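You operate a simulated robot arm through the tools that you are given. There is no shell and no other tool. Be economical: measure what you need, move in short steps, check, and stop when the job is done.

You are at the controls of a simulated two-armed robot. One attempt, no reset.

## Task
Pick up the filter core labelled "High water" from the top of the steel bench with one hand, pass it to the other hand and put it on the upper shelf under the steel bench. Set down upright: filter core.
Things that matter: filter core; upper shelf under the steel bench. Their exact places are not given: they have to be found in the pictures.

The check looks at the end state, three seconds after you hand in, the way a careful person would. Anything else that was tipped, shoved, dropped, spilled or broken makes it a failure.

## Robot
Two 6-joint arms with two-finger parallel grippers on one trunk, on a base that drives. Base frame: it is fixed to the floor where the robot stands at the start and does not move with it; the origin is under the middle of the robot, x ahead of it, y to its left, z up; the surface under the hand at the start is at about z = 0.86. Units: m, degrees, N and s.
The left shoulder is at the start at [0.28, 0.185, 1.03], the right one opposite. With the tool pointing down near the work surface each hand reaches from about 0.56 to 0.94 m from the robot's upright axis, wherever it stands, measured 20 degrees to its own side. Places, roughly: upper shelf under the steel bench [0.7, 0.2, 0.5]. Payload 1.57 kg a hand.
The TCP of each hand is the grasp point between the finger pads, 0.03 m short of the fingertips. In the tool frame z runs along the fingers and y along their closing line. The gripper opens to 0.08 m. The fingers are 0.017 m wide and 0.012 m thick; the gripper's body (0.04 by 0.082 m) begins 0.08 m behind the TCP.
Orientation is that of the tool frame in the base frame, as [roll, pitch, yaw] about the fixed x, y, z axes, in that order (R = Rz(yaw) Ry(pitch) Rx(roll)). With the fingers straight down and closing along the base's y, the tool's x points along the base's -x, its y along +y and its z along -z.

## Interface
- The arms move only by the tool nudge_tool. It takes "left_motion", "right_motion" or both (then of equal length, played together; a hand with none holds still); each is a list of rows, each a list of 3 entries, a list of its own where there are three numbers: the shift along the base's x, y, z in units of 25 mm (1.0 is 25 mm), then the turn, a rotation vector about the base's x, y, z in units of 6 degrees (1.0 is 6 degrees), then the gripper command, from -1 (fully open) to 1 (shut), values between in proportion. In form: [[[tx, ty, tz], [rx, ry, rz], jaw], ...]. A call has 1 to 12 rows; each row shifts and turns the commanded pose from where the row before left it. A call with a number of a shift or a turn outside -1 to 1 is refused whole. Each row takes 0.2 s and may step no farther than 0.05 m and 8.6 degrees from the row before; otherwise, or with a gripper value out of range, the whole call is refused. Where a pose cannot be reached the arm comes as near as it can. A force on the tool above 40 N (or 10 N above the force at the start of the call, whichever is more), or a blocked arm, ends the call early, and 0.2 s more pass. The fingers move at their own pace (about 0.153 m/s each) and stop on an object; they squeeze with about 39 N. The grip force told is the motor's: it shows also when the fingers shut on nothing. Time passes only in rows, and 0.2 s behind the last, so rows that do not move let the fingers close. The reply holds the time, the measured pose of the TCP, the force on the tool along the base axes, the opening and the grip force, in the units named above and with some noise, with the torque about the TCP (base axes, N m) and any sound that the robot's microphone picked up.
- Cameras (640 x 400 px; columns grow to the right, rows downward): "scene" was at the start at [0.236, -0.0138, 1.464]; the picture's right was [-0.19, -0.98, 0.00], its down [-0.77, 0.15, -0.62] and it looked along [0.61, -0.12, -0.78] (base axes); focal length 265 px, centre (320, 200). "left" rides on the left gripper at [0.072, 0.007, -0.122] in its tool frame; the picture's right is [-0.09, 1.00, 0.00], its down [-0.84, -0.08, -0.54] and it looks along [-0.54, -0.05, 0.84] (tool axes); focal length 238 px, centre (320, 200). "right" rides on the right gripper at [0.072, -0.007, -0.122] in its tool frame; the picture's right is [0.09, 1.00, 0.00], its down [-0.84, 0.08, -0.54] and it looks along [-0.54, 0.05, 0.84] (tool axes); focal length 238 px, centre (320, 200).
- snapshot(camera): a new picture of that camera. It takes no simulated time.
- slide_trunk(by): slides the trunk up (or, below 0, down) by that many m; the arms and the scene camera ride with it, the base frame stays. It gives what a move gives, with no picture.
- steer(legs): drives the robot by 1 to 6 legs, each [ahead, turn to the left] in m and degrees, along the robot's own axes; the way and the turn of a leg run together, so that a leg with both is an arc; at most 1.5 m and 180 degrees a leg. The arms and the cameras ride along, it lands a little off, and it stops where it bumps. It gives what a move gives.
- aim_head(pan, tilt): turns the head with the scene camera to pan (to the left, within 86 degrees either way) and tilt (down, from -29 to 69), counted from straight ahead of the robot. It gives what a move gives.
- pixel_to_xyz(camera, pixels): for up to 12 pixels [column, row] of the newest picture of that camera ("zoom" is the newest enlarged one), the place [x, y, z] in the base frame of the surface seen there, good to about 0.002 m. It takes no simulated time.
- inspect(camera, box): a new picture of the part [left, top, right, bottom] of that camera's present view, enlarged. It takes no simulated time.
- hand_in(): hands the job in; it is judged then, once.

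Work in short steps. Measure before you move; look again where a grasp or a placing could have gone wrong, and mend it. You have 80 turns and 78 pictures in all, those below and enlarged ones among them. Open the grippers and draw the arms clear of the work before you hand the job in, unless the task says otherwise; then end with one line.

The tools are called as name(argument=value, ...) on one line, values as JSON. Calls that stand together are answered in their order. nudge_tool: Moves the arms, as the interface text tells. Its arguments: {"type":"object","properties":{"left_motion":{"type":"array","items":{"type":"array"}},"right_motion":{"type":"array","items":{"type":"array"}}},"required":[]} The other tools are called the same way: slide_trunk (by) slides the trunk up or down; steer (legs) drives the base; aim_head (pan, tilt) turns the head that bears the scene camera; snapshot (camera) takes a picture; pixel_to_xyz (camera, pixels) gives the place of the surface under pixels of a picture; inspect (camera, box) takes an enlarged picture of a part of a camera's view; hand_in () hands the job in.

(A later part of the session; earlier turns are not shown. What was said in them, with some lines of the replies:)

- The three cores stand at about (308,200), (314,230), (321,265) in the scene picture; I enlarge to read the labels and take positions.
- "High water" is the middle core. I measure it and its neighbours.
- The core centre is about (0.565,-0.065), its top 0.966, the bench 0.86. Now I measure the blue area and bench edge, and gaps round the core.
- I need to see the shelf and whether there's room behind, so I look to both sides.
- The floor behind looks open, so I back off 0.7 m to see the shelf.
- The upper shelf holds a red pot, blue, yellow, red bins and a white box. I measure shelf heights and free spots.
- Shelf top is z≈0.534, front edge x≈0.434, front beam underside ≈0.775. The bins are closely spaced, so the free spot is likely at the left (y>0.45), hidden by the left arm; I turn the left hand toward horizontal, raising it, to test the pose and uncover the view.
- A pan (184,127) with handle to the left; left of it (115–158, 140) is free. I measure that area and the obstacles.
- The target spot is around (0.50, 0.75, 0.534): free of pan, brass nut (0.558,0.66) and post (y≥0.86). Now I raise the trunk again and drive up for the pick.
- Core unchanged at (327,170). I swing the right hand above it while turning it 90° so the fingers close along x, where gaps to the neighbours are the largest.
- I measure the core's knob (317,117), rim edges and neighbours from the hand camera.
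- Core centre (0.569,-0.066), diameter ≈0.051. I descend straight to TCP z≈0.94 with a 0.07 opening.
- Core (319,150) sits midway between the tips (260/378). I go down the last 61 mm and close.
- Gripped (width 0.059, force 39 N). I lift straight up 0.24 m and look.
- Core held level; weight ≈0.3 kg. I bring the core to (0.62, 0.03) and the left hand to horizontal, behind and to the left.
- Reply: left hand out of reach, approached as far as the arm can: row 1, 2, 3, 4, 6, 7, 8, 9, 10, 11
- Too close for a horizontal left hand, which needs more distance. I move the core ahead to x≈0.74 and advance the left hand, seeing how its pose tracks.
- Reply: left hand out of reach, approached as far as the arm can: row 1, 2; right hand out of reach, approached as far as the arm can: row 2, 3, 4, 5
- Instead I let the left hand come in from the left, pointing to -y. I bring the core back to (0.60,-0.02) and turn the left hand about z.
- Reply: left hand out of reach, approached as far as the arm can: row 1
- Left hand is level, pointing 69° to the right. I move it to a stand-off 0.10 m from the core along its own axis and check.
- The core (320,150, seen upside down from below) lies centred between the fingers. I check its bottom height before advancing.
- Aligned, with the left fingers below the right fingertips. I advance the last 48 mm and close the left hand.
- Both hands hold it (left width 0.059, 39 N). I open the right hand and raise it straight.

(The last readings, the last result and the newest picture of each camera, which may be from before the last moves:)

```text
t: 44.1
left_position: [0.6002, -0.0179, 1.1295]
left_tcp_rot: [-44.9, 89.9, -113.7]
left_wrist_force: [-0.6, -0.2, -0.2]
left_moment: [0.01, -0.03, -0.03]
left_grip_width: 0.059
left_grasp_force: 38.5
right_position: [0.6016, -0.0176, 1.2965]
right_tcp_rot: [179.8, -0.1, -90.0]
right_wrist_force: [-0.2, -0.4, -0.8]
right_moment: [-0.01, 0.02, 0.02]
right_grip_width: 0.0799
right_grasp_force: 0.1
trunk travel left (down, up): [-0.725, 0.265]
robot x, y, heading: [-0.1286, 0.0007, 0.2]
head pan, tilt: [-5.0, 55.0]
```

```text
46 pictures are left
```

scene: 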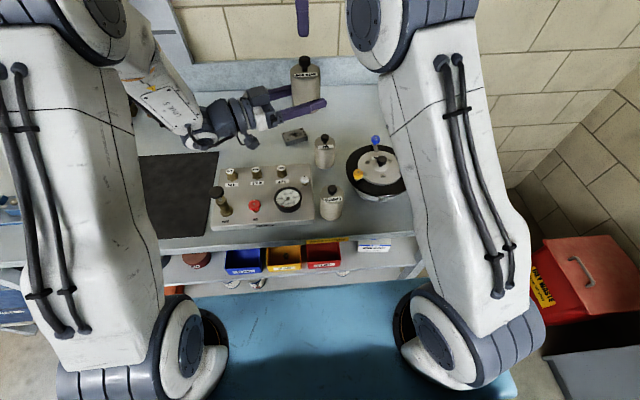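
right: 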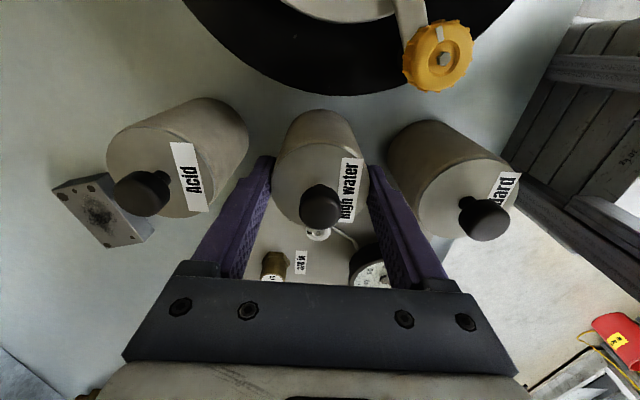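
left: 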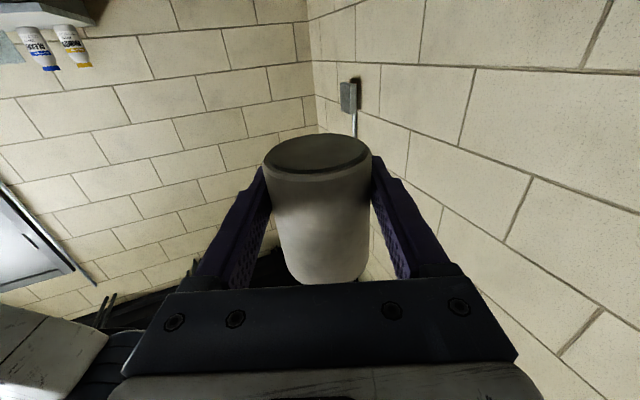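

Handover succeeded; the left hand holds the core alone. I move the right hand out to the right and turn the left hand to point ahead.

nudge_tool(left_motion=[[[0.33, 0.75, 0], [0, 0, 0.95], 1], [[0.33, 0.75, 0], [0, 0, 0.95], 1], [[0.33, 0.75, 0], [0, 0, 0.95], 1], [[0.33, 0.75, 0], [0, 0, 0.95], 1], [[0.33, 0.75, 0], [0, 0, 0.95], 1], [[0.33, 0.75, 0], [0, 0, 0.95], 1], [[0.33, 0.75, 0], [0, 0, 0.95], 1], [[0.33, 0.75, 0], [0, 0, 0.95], 1], [[0.33, 0.75, 0], [0, 0, 0.95], 1], [[0.33, 0.75, 0], [0, 0, 0.95], 1], [[0.33, 0.75, 0], [0, 0, 0.95], 1], [[0.33, 0.75, 0], [0, 0, 0.95], 1]], right_motion=[[[-0.3, -1, 0], [0, 0, 0], -1], [[-0.3, -1, 0], [0, 0, 0], -1], [[-0.3, -1, 0], [0, 0, 0], -1], [[-0.3, -1, 0], [0, 0, 0], -1], [[-0.5, -1, 0], [0, 0, 0], -1], [[-0.5, -1, 0], [0, 0, 0], -1], [[-0.5, -1, 0], [0, 0, 0], -1], [[-0.5, -1, 0], [0, 0, 0], -1], [[-0.5, -1, 0], [0, 0, 0], -1], [[-0.5, -1, 0], [0, 0, 0], -1], [[-0.5, -1, 0], [0, 0, 0], -1], [[-0.5, -1, 0], [0, 0, 0], -1]])

snapshot(camera="scene")

```text
t: 46.7
left_position: [0.7066, 0.2346, 1.1556]
left_tcp_rot: [-95.4, 89.2, -99.2]
left_wrist_force: [-0.5, 0.0, -2.8]
left_moment: [0.0, 0.0, 0.01]
left_grip_width: 0.0589
left_grasp_force: 38.6
left hand out of reach, approached as far as the arm can: row 10, 11, 12
right_position: [0.47, -0.3182, 1.2975]
right_tcp_rot: [180.0, 0.0, -89.8]
right_wrist_force: [-0.5, 0.1, 1.2]
right_moment: [0.0, 0.03, 0.01]
right_grip_width: 0.0801
right_grasp_force: 0.0
trunk travel left (down, up): [-0.725, 0.265]
robot x, y, heading: [-0.1289, 0.0039, 0.2]
head pan, tilt: [-5.0, 55.0]
```

```text
45 pictures are left
```

scene: 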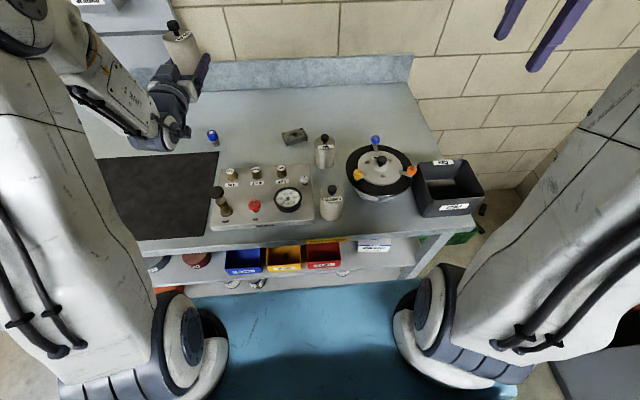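

Core held upright, hand almost straight ahead. I back off and shift the robot to the left with turns, well clear of the bench.

steer(legs=[[-0.8, 0], [0, 70], [0.58, 0], [0, -70]])

aim_head(pan=0, tilt=45)

snapshot(camera="scene")

```text
t: 59.9
left_position: [0.1068, 0.7708, 1.1549]
left_tcp_rot: [-93.7, 89.3, -97.9]
left_wrist_force: [0.1, 0.0, -2.6]
left_moment: [0.0, 0.03, 0.0]
left_grip_width: 0.0587
left_grasp_force: 39.2
right_position: [-0.1325, 0.2193, 1.2976]
right_tcp_rot: [180.0, 0.0, -90.1]
right_wrist_force: [-0.5, 0.0, 0.1]
right_moment: [-0.04, -0.04, 0.03]
right_grip_width: 0.08
right_grasp_force: 0.1
trunk travel left (down, up): [-0.725, 0.265]
robot x, y, heading: [-0.7303, 0.5377, -0.2]
head pan, tilt: [-5.0, 55.0]
```

```text
t: 60.6
left_position: [0.1064, 0.7704, 1.1545]
left_tcp_rot: [-95.6, 89.2, -99.7]
left_wrist_force: [0.0, 0.3, -3.4]
left_moment: [0.02, -0.01, 0.0]
left_grip_width: 0.0586
left_grasp_force: 38.7
right_position: [-0.1321, 0.2196, 1.2962]
right_tcp_rot: [-179.9, 0.0, -90.0]
right_wrist_force: [1.0, -0.1, -0.3]
right_moment: [0.0, -0.02, -0.04]
right_grip_width: 0.08
right_grasp_force: 0.1
trunk travel left (down, up): [-0.725, 0.265]
robot x, y, heading: [-0.7315, 0.5409, 0.0]
head pan, tilt: [0.0, 45.0]
```

```text
44 pictures are left
```

scene: 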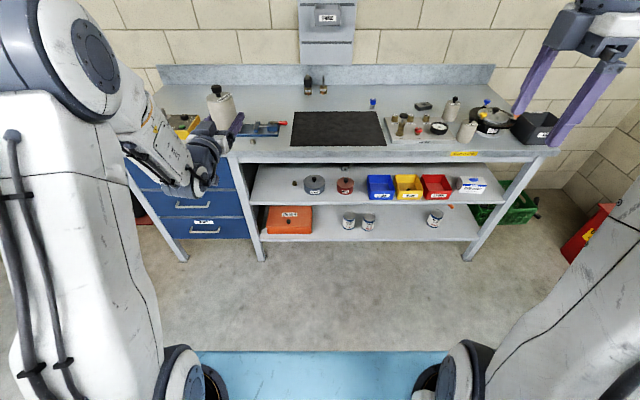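

Robot is at (-0.73,0.54); left hand y=0.77 matches the free spot left of the pan (250–290 px). I lower the trunk 0.56 m and look.

slide_trunk(by=-0.56)

aim_head(pan=10, tilt=25)

snapshot(camera="scene")

snapshot(camera="left")

```text
refused: -0.56 is not a number from -0.4 to 0.4
```

```text
t: 61.5
left_position: [0.1073, 0.7709, 1.1539]
left_tcp_rot: [-94.4, 89.1, -98.5]
left_wrist_force: [0.9, -0.6, -1.7]
left_moment: [0.0, -0.04, 0.01]
left_grip_width: 0.0587
left_grasp_force: 39.2
right_position: [-0.1318, 0.2199, 1.297]
right_tcp_rot: [-180.0, 0.0, -90.2]
right_wrist_force: [0.3, -0.3, -0.3]
right_moment: [0.01, 0.01, 0.0]
right_grip_width: 0.0801
right_grasp_force: 0.1
trunk travel left (down, up): [-0.725, 0.265]
robot x, y, heading: [-0.7312, 0.5439, -0.4]
head pan, tilt: [10.0, 25.0]
```

```text
43 pictures are left
```

scene: 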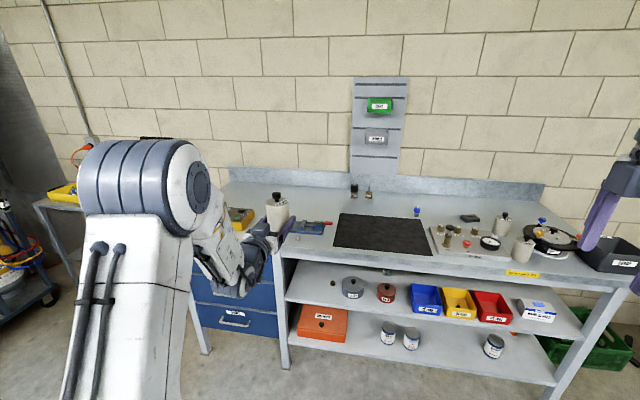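

```text
42 pictures are left
```

left: 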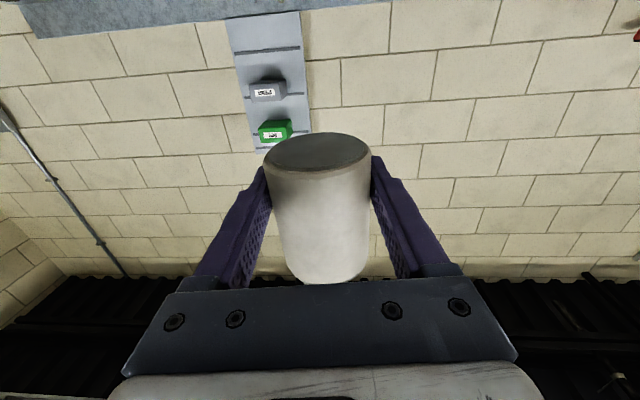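

The slide is limited to 0.4 per call; I lower in two steps.

slide_trunk(by=-0.3)

slide_trunk(by=-0.26)

snapshot(camera="scene")

```text
t: 64.5
left_position: [0.1063, 0.7707, 0.8548]
left_tcp_rot: [-94.2, 89.2, -98.5]
left_wrist_force: [0.3, -0.6, -4.0]
left_moment: [0.03, 0.03, 0.01]
left_grip_width: 0.0586
left_grasp_force: 38.7
right_position: [-0.1322, 0.2189, 0.9975]
right_tcp_rot: [180.0, 0.1, -90.2]
right_wrist_force: [-0.2, -0.5, -0.2]
right_moment: [0.05, 0.02, -0.01]
right_grip_width: 0.0801
right_grasp_force: 0.1
trunk travel left (down, up): [-0.425, 0.565]
robot x, y, heading: [-0.7301, 0.5383, -0.2]
head pan, tilt: [10.0, 25.0]
```

```text
t: 67.2
left_position: [0.1065, 0.7701, 0.5946]
left_tcp_rot: [-94.4, 89.2, -98.6]
left_wrist_force: [-0.2, -0.2, -2.9]
left_moment: [-0.01, 0.01, -0.02]
left_grip_width: 0.0586
left_grasp_force: 39.0
right_position: [-0.1327, 0.2191, 0.7363]
right_tcp_rot: [-180.0, -0.1, -90.2]
right_wrist_force: [0.4, -0.2, 0.2]
right_moment: [0.02, 0.03, 0.01]
right_grip_width: 0.0801
right_grasp_force: 0.1
trunk travel left (down, up): [-0.165, 0.825]
robot x, y, heading: [-0.7306, 0.5411, -0.3]
head pan, tilt: [10.0, 25.0]
```

```text
41 pictures are left
```

scene: 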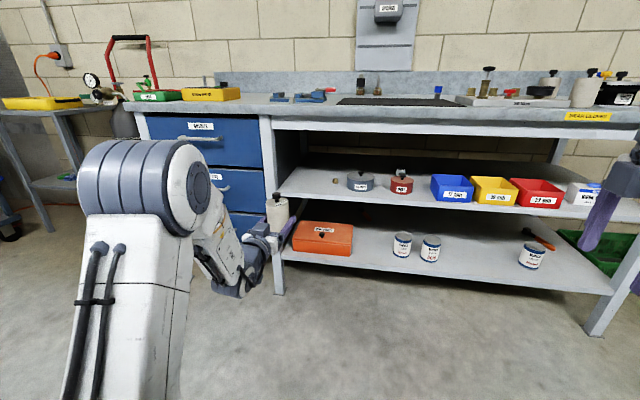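

I measure the shelf's free zone, post, nut and pan again, and where my elbow is, before driving in.

pixel_to_xyz(camera="scene", pixels=[[290, 195], [310, 190], [325, 185], [335, 182], [350, 182], [272, 180], [283, 175], [188, 185], [205, 220], [225, 240], [300, 125], [330, 203]])

inspect(camera="scene", box=[180, 100, 400, 300])

```text
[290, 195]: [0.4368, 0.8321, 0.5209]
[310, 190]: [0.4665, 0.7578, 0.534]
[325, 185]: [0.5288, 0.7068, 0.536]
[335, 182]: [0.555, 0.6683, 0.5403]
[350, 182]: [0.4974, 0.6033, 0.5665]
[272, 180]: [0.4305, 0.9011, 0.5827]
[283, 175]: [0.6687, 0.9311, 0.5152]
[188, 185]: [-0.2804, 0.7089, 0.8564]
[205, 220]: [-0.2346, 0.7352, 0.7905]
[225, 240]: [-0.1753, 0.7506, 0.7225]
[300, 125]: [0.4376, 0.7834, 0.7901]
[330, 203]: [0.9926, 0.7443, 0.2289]
```

```text
2.00 times, centred on (290, 200) of scene
```

zoom: 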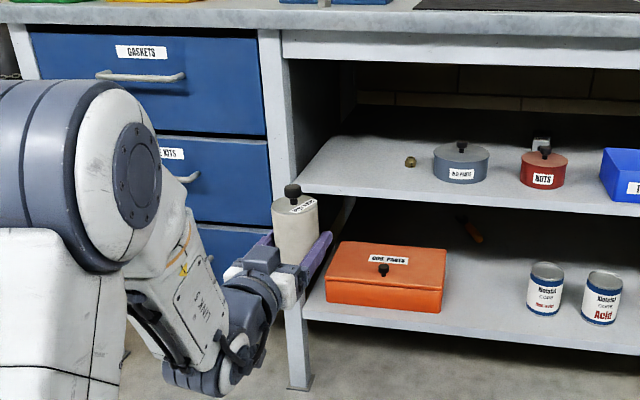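

Elbow stays well in front of the bench; core bottom ≈0.569 clears the shelf (0.534) and the top clears the beam. I drive in 0.33 m first and check.

steer(legs=[[0.33, 0]])

snapshot(camera="scene")

snapshot(camera="left")

```text
t: 69.3
left_position: [0.4364, 0.7684, 0.5941]
left_tcp_rot: [-94.6, 89.2, -98.8]
left_wrist_force: [0.4, 0.4, -3.7]
left_moment: [0.04, 0.0, 0.01]
left_grip_width: 0.0586
left_grasp_force: 38.8
right_position: [0.1964, 0.2173, 0.7378]
right_tcp_rot: [180.0, 0.0, -90.1]
right_wrist_force: [0.0, 0.0, -0.5]
right_moment: [0.01, 0.02, -0.01]
right_grip_width: 0.0798
right_grasp_force: 0.1
trunk travel left (down, up): [-0.165, 0.825]
robot x, y, heading: [-0.4025, 0.5424, -0.2]
head pan, tilt: [10.0, 25.0]
```

```text
39 pictures are left
```

scene: 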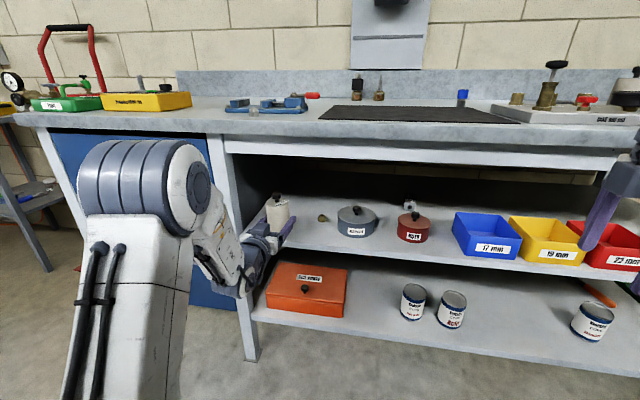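

```text
38 pictures are left
```

left: 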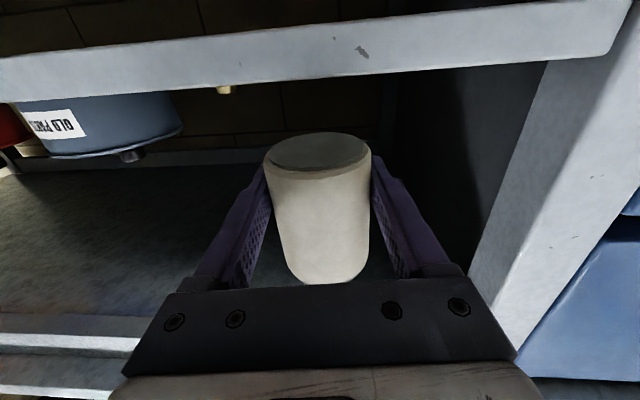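

The core is over the shelf edge; the post (500,250) is to the left. I check its distance before going 6 cm further.

pixel_to_xyz(camera="left", pixels=[[490, 240], [485, 280], [525, 330], [560, 80], [320, 50], [130, 155], [226, 90], [320, 150]])

inspect(camera="scene", box=[180, 120, 400, 320])

```text
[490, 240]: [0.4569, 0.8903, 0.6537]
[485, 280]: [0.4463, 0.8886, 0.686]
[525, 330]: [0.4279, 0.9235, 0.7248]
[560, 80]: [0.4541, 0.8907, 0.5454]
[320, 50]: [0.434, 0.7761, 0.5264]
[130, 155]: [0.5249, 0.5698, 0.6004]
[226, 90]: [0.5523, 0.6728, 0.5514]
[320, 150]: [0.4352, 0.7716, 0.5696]
```

```text
2.00 times, centred on (290, 220) of scene
```

zoom: 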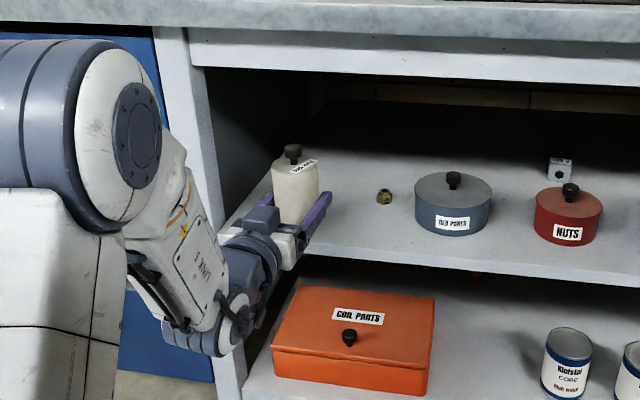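

Post inner face at y 0.89, core bottom at 0.5696: plenty of room. I move in 57 mm with a small level correction.

nudge_tool(left_motion=[[[0.8, -0.15, 0], [0, -0.13, 0], 1], [[0.8, -0.15, 0], [0, 0, 0], 1], [[0.7, -0.15, 0], [0, 0, 0], 1], [[0, 0, 0], [0, 0, 0], 1]])

snapshot(camera="left")

```text
t: 70.3
left_position: [0.4943, 0.7693, 0.5958]
left_tcp_rot: [-52.2, 89.0, -57.0]
left_wrist_force: [0.5, -0.2, -3.2]
left_moment: [-0.03, 0.02, 0.02]
left_grip_width: 0.0586
left_grasp_force: 38.5
left hand out of reach, approached as far as the arm can: row 2, 3
right_position: [0.1975, 0.2171, 0.7366]
right_tcp_rot: [180.0, 0.0, -90.1]
right_wrist_force: [0.3, 0.1, 0.4]
right_moment: [0.0, 0.02, -0.02]
right_grip_width: 0.0799
right_grasp_force: 0.0
trunk travel left (down, up): [-0.165, 0.825]
robot x, y, heading: [-0.401, 0.542, -0.1]
head pan, tilt: [10.0, 25.0]
```

```text
36 pictures are left
```

left: 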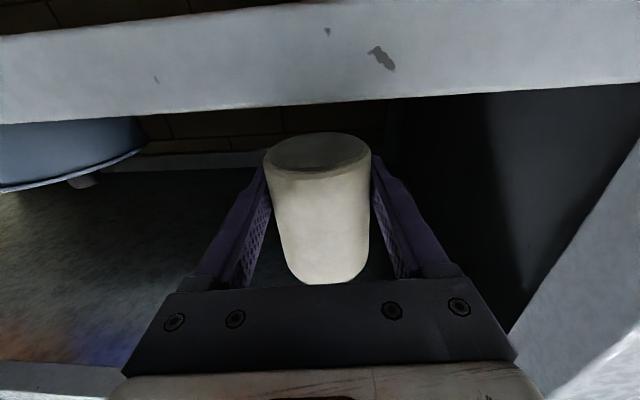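

Over the spot at (0.494,0.769). I lower with the trunk 30 mm and check the gap.

slide_trunk(by=-0.03)

snapshot(camera="left")

pixel_to_xyz(camera="left", pixels=[[318, 172], [300, 172], [340, 172], [318, 150], [318, 80], [318, 30]])

inspect(camera="scene", box=[220, 160, 360, 290])

```text
t: 71.1
left_position: [0.4935, 0.7676, 0.5661]
left_tcp_rot: [-50.9, 89.0, -55.5]
left_wrist_force: [0.0, -0.7, -2.5]
left_moment: [0.02, 0.0, 0.0]
left_grip_width: 0.0586
left_grasp_force: 39.1
right_position: [0.1969, 0.2183, 0.7082]
right_tcp_rot: [-180.0, 0.0, -90.1]
right_wrist_force: [0.0, 0.1, -0.3]
right_moment: [-0.01, 0.03, -0.01]
right_grip_width: 0.0802
right_grasp_force: 0.0
trunk travel left (down, up): [-0.135, 0.855]
robot x, y, heading: [-0.4053, 0.5398, -0.2]
head pan, tilt: [10.0, 25.0]
```

```text
35 pictures are left
```

left: 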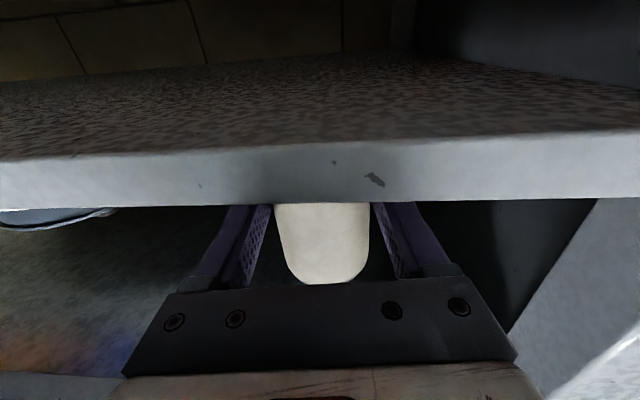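

```text
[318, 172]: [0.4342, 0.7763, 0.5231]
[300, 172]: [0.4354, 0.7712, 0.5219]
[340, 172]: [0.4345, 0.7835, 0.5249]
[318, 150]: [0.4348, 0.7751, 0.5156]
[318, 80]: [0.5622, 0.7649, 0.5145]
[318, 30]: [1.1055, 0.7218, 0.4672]
```

```text
3.08 times, centred on (290, 225) of scene
```

zoom: 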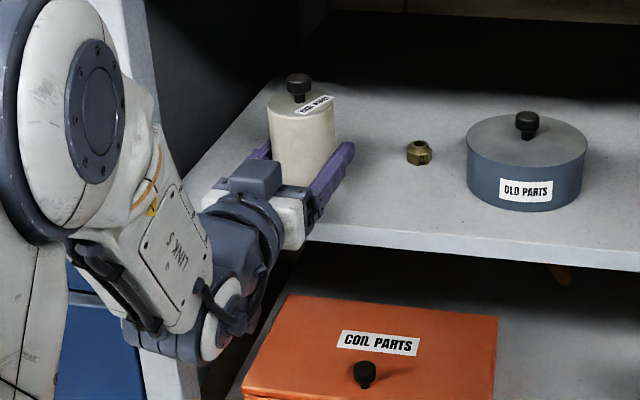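

About 6 mm left. I lower in small steps, watching the vertical force.

slide_trunk(by=-0.004)

slide_trunk(by=-0.002)

```text
t: 71.6
left_position: [0.4934, 0.7679, 0.562]
left_tcp_rot: [-50.9, 89.0, -55.6]
left_wrist_force: [0.2, -0.8, -2.6]
left_moment: [0.0, -0.02, 0.0]
left_grip_width: 0.0586
left_grasp_force: 39.1
right_position: [0.1966, 0.218, 0.7033]
right_tcp_rot: [-180.0, 0.0, -90.1]
right_wrist_force: [-0.4, -0.2, -0.3]
right_moment: [0.01, 0.0, 0.0]
right_grip_width: 0.0797
right_grasp_force: 0.1
trunk travel left (down, up): [-0.131, 0.859]
robot x, y, heading: [-0.4004, 0.5383, -0.2]
head pan, tilt: [10.0, 25.0]
```

```text
t: 72.1
left_position: [0.4939, 0.7681, 0.5619]
left_tcp_rot: [-41.4, 88.9, -46.1]
left_wrist_force: [-1.2, -0.8, 3.2]
left_moment: [0.13, 0.1, -0.01]
left_grip_width: 0.0589
left_grasp_force: 38.6
right_position: [0.197, 0.2182, 0.7012]
right_tcp_rot: [180.0, 0.0, -90.1]
right_wrist_force: [-0.4, 0.4, -0.5]
right_moment: [0.0, -0.02, -0.01]
right_grip_width: 0.08
right_grasp_force: 0.1
trunk travel left (down, up): [-0.129, 0.861]
robot x, y, heading: [-0.4031, 0.5399, -0.2]
head pan, tilt: [10.0, 25.0]
```

Contact (force rose to +3.2 N). I open the fingers gradually, then check.

nudge_tool(left_motion=[[[0, 0, 0], [0, 0, 0], -0.5], [[0, 0, 0], [0, 0, 0], -0.6], [[0, 0, 0], [0, 0, 0], -0.75], [[0, 0, 0], [0, 0, 0], -1], [[0, 0, 0], [0, 0, 0], -1]])

inspect(camera="scene", box=[220, 160, 360, 290])

snapshot(camera="left")

```text
t: 73.3
left_position: [0.4937, 0.7672, 0.5603]
left_tcp_rot: [-49.9, 89.1, -54.6]
left_wrist_force: [-0.4, 0.1, 0.4]
left_moment: [0.01, 0.0, 0.03]
left_grip_width: 0.0799
left_grasp_force: 0.1
right_position: [0.1979, 0.2175, 0.7005]
right_tcp_rot: [-179.9, 0.0, -90.2]
right_wrist_force: [-0.4, -0.1, 0.3]
right_moment: [-0.01, -0.01, -0.01]
right_grip_width: 0.0801
right_grasp_force: 0.0
trunk travel left (down, up): [-0.129, 0.861]
robot x, y, heading: [-0.4056, 0.5418, -0.1]
head pan, tilt: [10.0, 25.0]
```

```text
3.08 times, centred on (290, 225) of scene
```

zoom: 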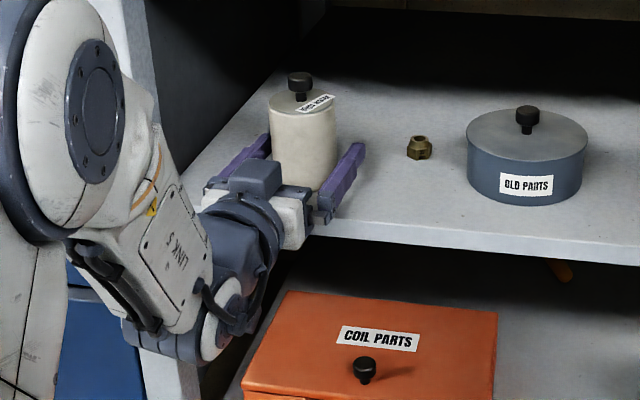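

```text
32 pictures are left
```

left: 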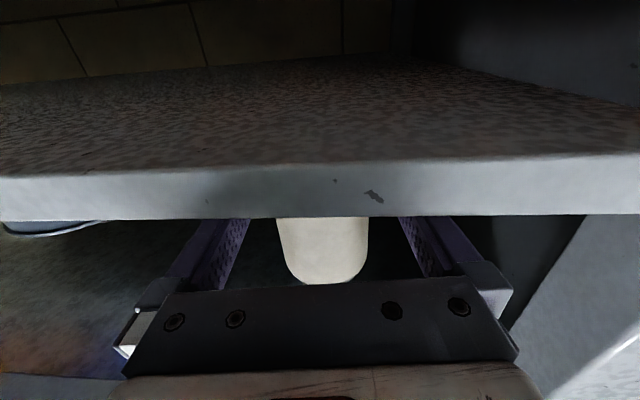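

The core stands upright and free, centred between the open fingers. I drive straight back 0.12 m and look.

steer(legs=[[-0.12, 0]])

snapshot(camera="scene")

inspect(camera="scene", box=[200, 120, 400, 290])

```text
t: 74.6
left_position: [0.3716, 0.7683, 0.5591]
left_tcp_rot: [-49.8, 89.1, -54.5]
left_wrist_force: [0.0, -0.3, 0.2]
left_moment: [0.01, 0.0, -0.02]
left_grip_width: 0.0797
left_grasp_force: 0.1
right_position: [0.0749, 0.2184, 0.7006]
right_tcp_rot: [-180.0, -0.1, -90.0]
right_wrist_force: [0.1, 0.3, -0.5]
right_moment: [-0.02, -0.01, -0.03]
right_grip_width: 0.0799
right_grasp_force: 0.1
trunk travel left (down, up): [-0.129, 0.861]
robot x, y, heading: [-0.5207, 0.5365, -0.2]
head pan, tilt: [10.0, 25.0]
```

```text
31 pictures are left
```

scene: 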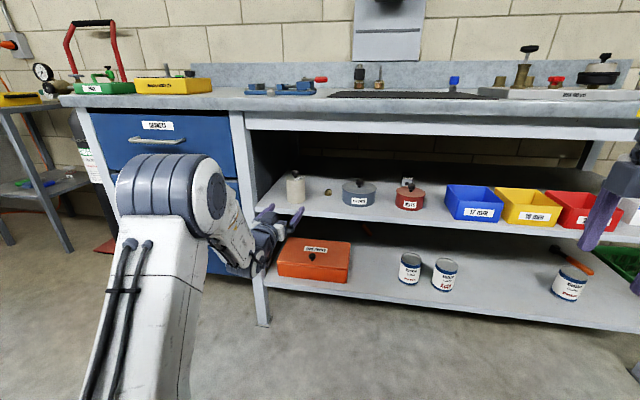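

```text
2.35 times, centred on (300, 205) of scene
```

zoom: 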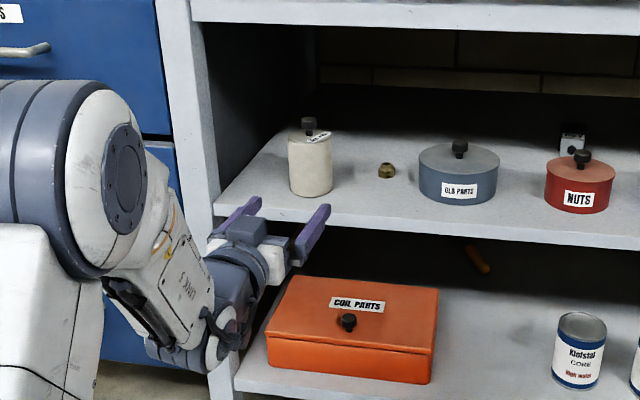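

The core stands upright on the upper shelf, nothing else moved. I back off further and check the core and bench top once more.

steer(legs=[[-0.25, 0]])

slide_trunk(by=0.35)

aim_head(pan=-10, tilt=30)

snapshot(camera="scene")

```text
t: 76.4
left_position: [0.1176, 0.7706, 0.56]
left_tcp_rot: [-50.0, 89.0, -54.6]
left_wrist_force: [-0.4, -0.6, 0.0]
left_moment: [-0.01, 0.0, 0.01]
left_grip_width: 0.08
left_grasp_force: 0.2
right_position: [-0.1778, 0.2191, 0.7023]
right_tcp_rot: [-180.0, 0.0, -90.2]
right_wrist_force: [-1.2, 0.0, 0.1]
right_moment: [-0.01, 0.0, 0.02]
right_grip_width: 0.08
right_grasp_force: 0.0
trunk travel left (down, up): [-0.129, 0.861]
robot x, y, heading: [-0.7766, 0.5388, -0.3]
head pan, tilt: [10.0, 25.0]
```

```text
t: 79.8
left_position: [0.1178, 0.7696, 0.91]
left_tcp_rot: [-49.9, 89.0, -54.7]
left_wrist_force: [0.5, 0.1, 0.1]
left_moment: [0.01, 0.05, 0.03]
left_grip_width: 0.08
left_grasp_force: 0.1
right_position: [-0.1784, 0.2186, 1.0502]
right_tcp_rot: [-180.0, -0.1, -90.1]
right_wrist_force: [0.3, 0.2, -0.1]
right_moment: [0.02, 0.0, 0.0]
right_grip_width: 0.0801
right_grasp_force: 0.1
trunk travel left (down, up): [-0.479, 0.511]
robot x, y, heading: [-0.7781, 0.5376, -0.2]
head pan, tilt: [10.0, 25.0]
```

```text
t: 80.6
left_position: [0.1172, 0.7704, 0.9093]
left_tcp_rot: [-49.9, 89.0, -54.6]
left_wrist_force: [0.4, 0.9, 0.0]
left_moment: [-0.02, 0.0, -0.01]
left_grip_width: 0.0802
left_grasp_force: 0.1
right_position: [-0.1779, 0.2181, 1.051]
right_tcp_rot: [179.9, 0.0, -90.0]
right_wrist_force: [0.0, -0.1, -0.2]
right_moment: [0.0, 0.0, 0.0]
right_grip_width: 0.0802
right_grasp_force: 0.0
trunk travel left (down, up): [-0.479, 0.511]
robot x, y, heading: [-0.7794, 0.541, -0.1]
head pan, tilt: [-10.0, 30.0]
```

```text
29 pictures are left
```

scene: 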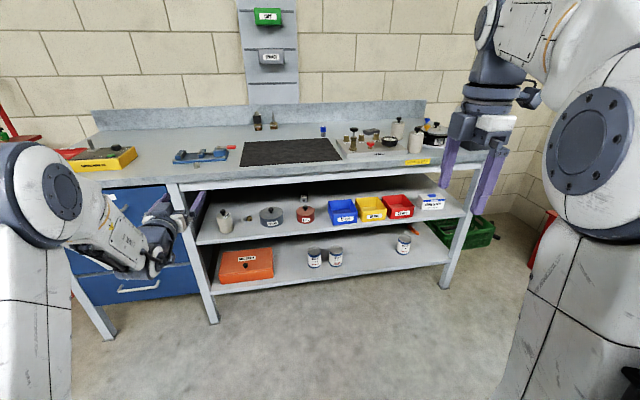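

Everything is in place: the core stands upright on the upper shelf at (223,222), and both grippers are open and clear of the bench. I hand in.

hand_in()

```text
The job is handed in.
```

The "High water" filter core was picked up with the right hand, passed to the left, and set down upright on the upper shelf under the steel bench; the last picture shows nothing else moved.
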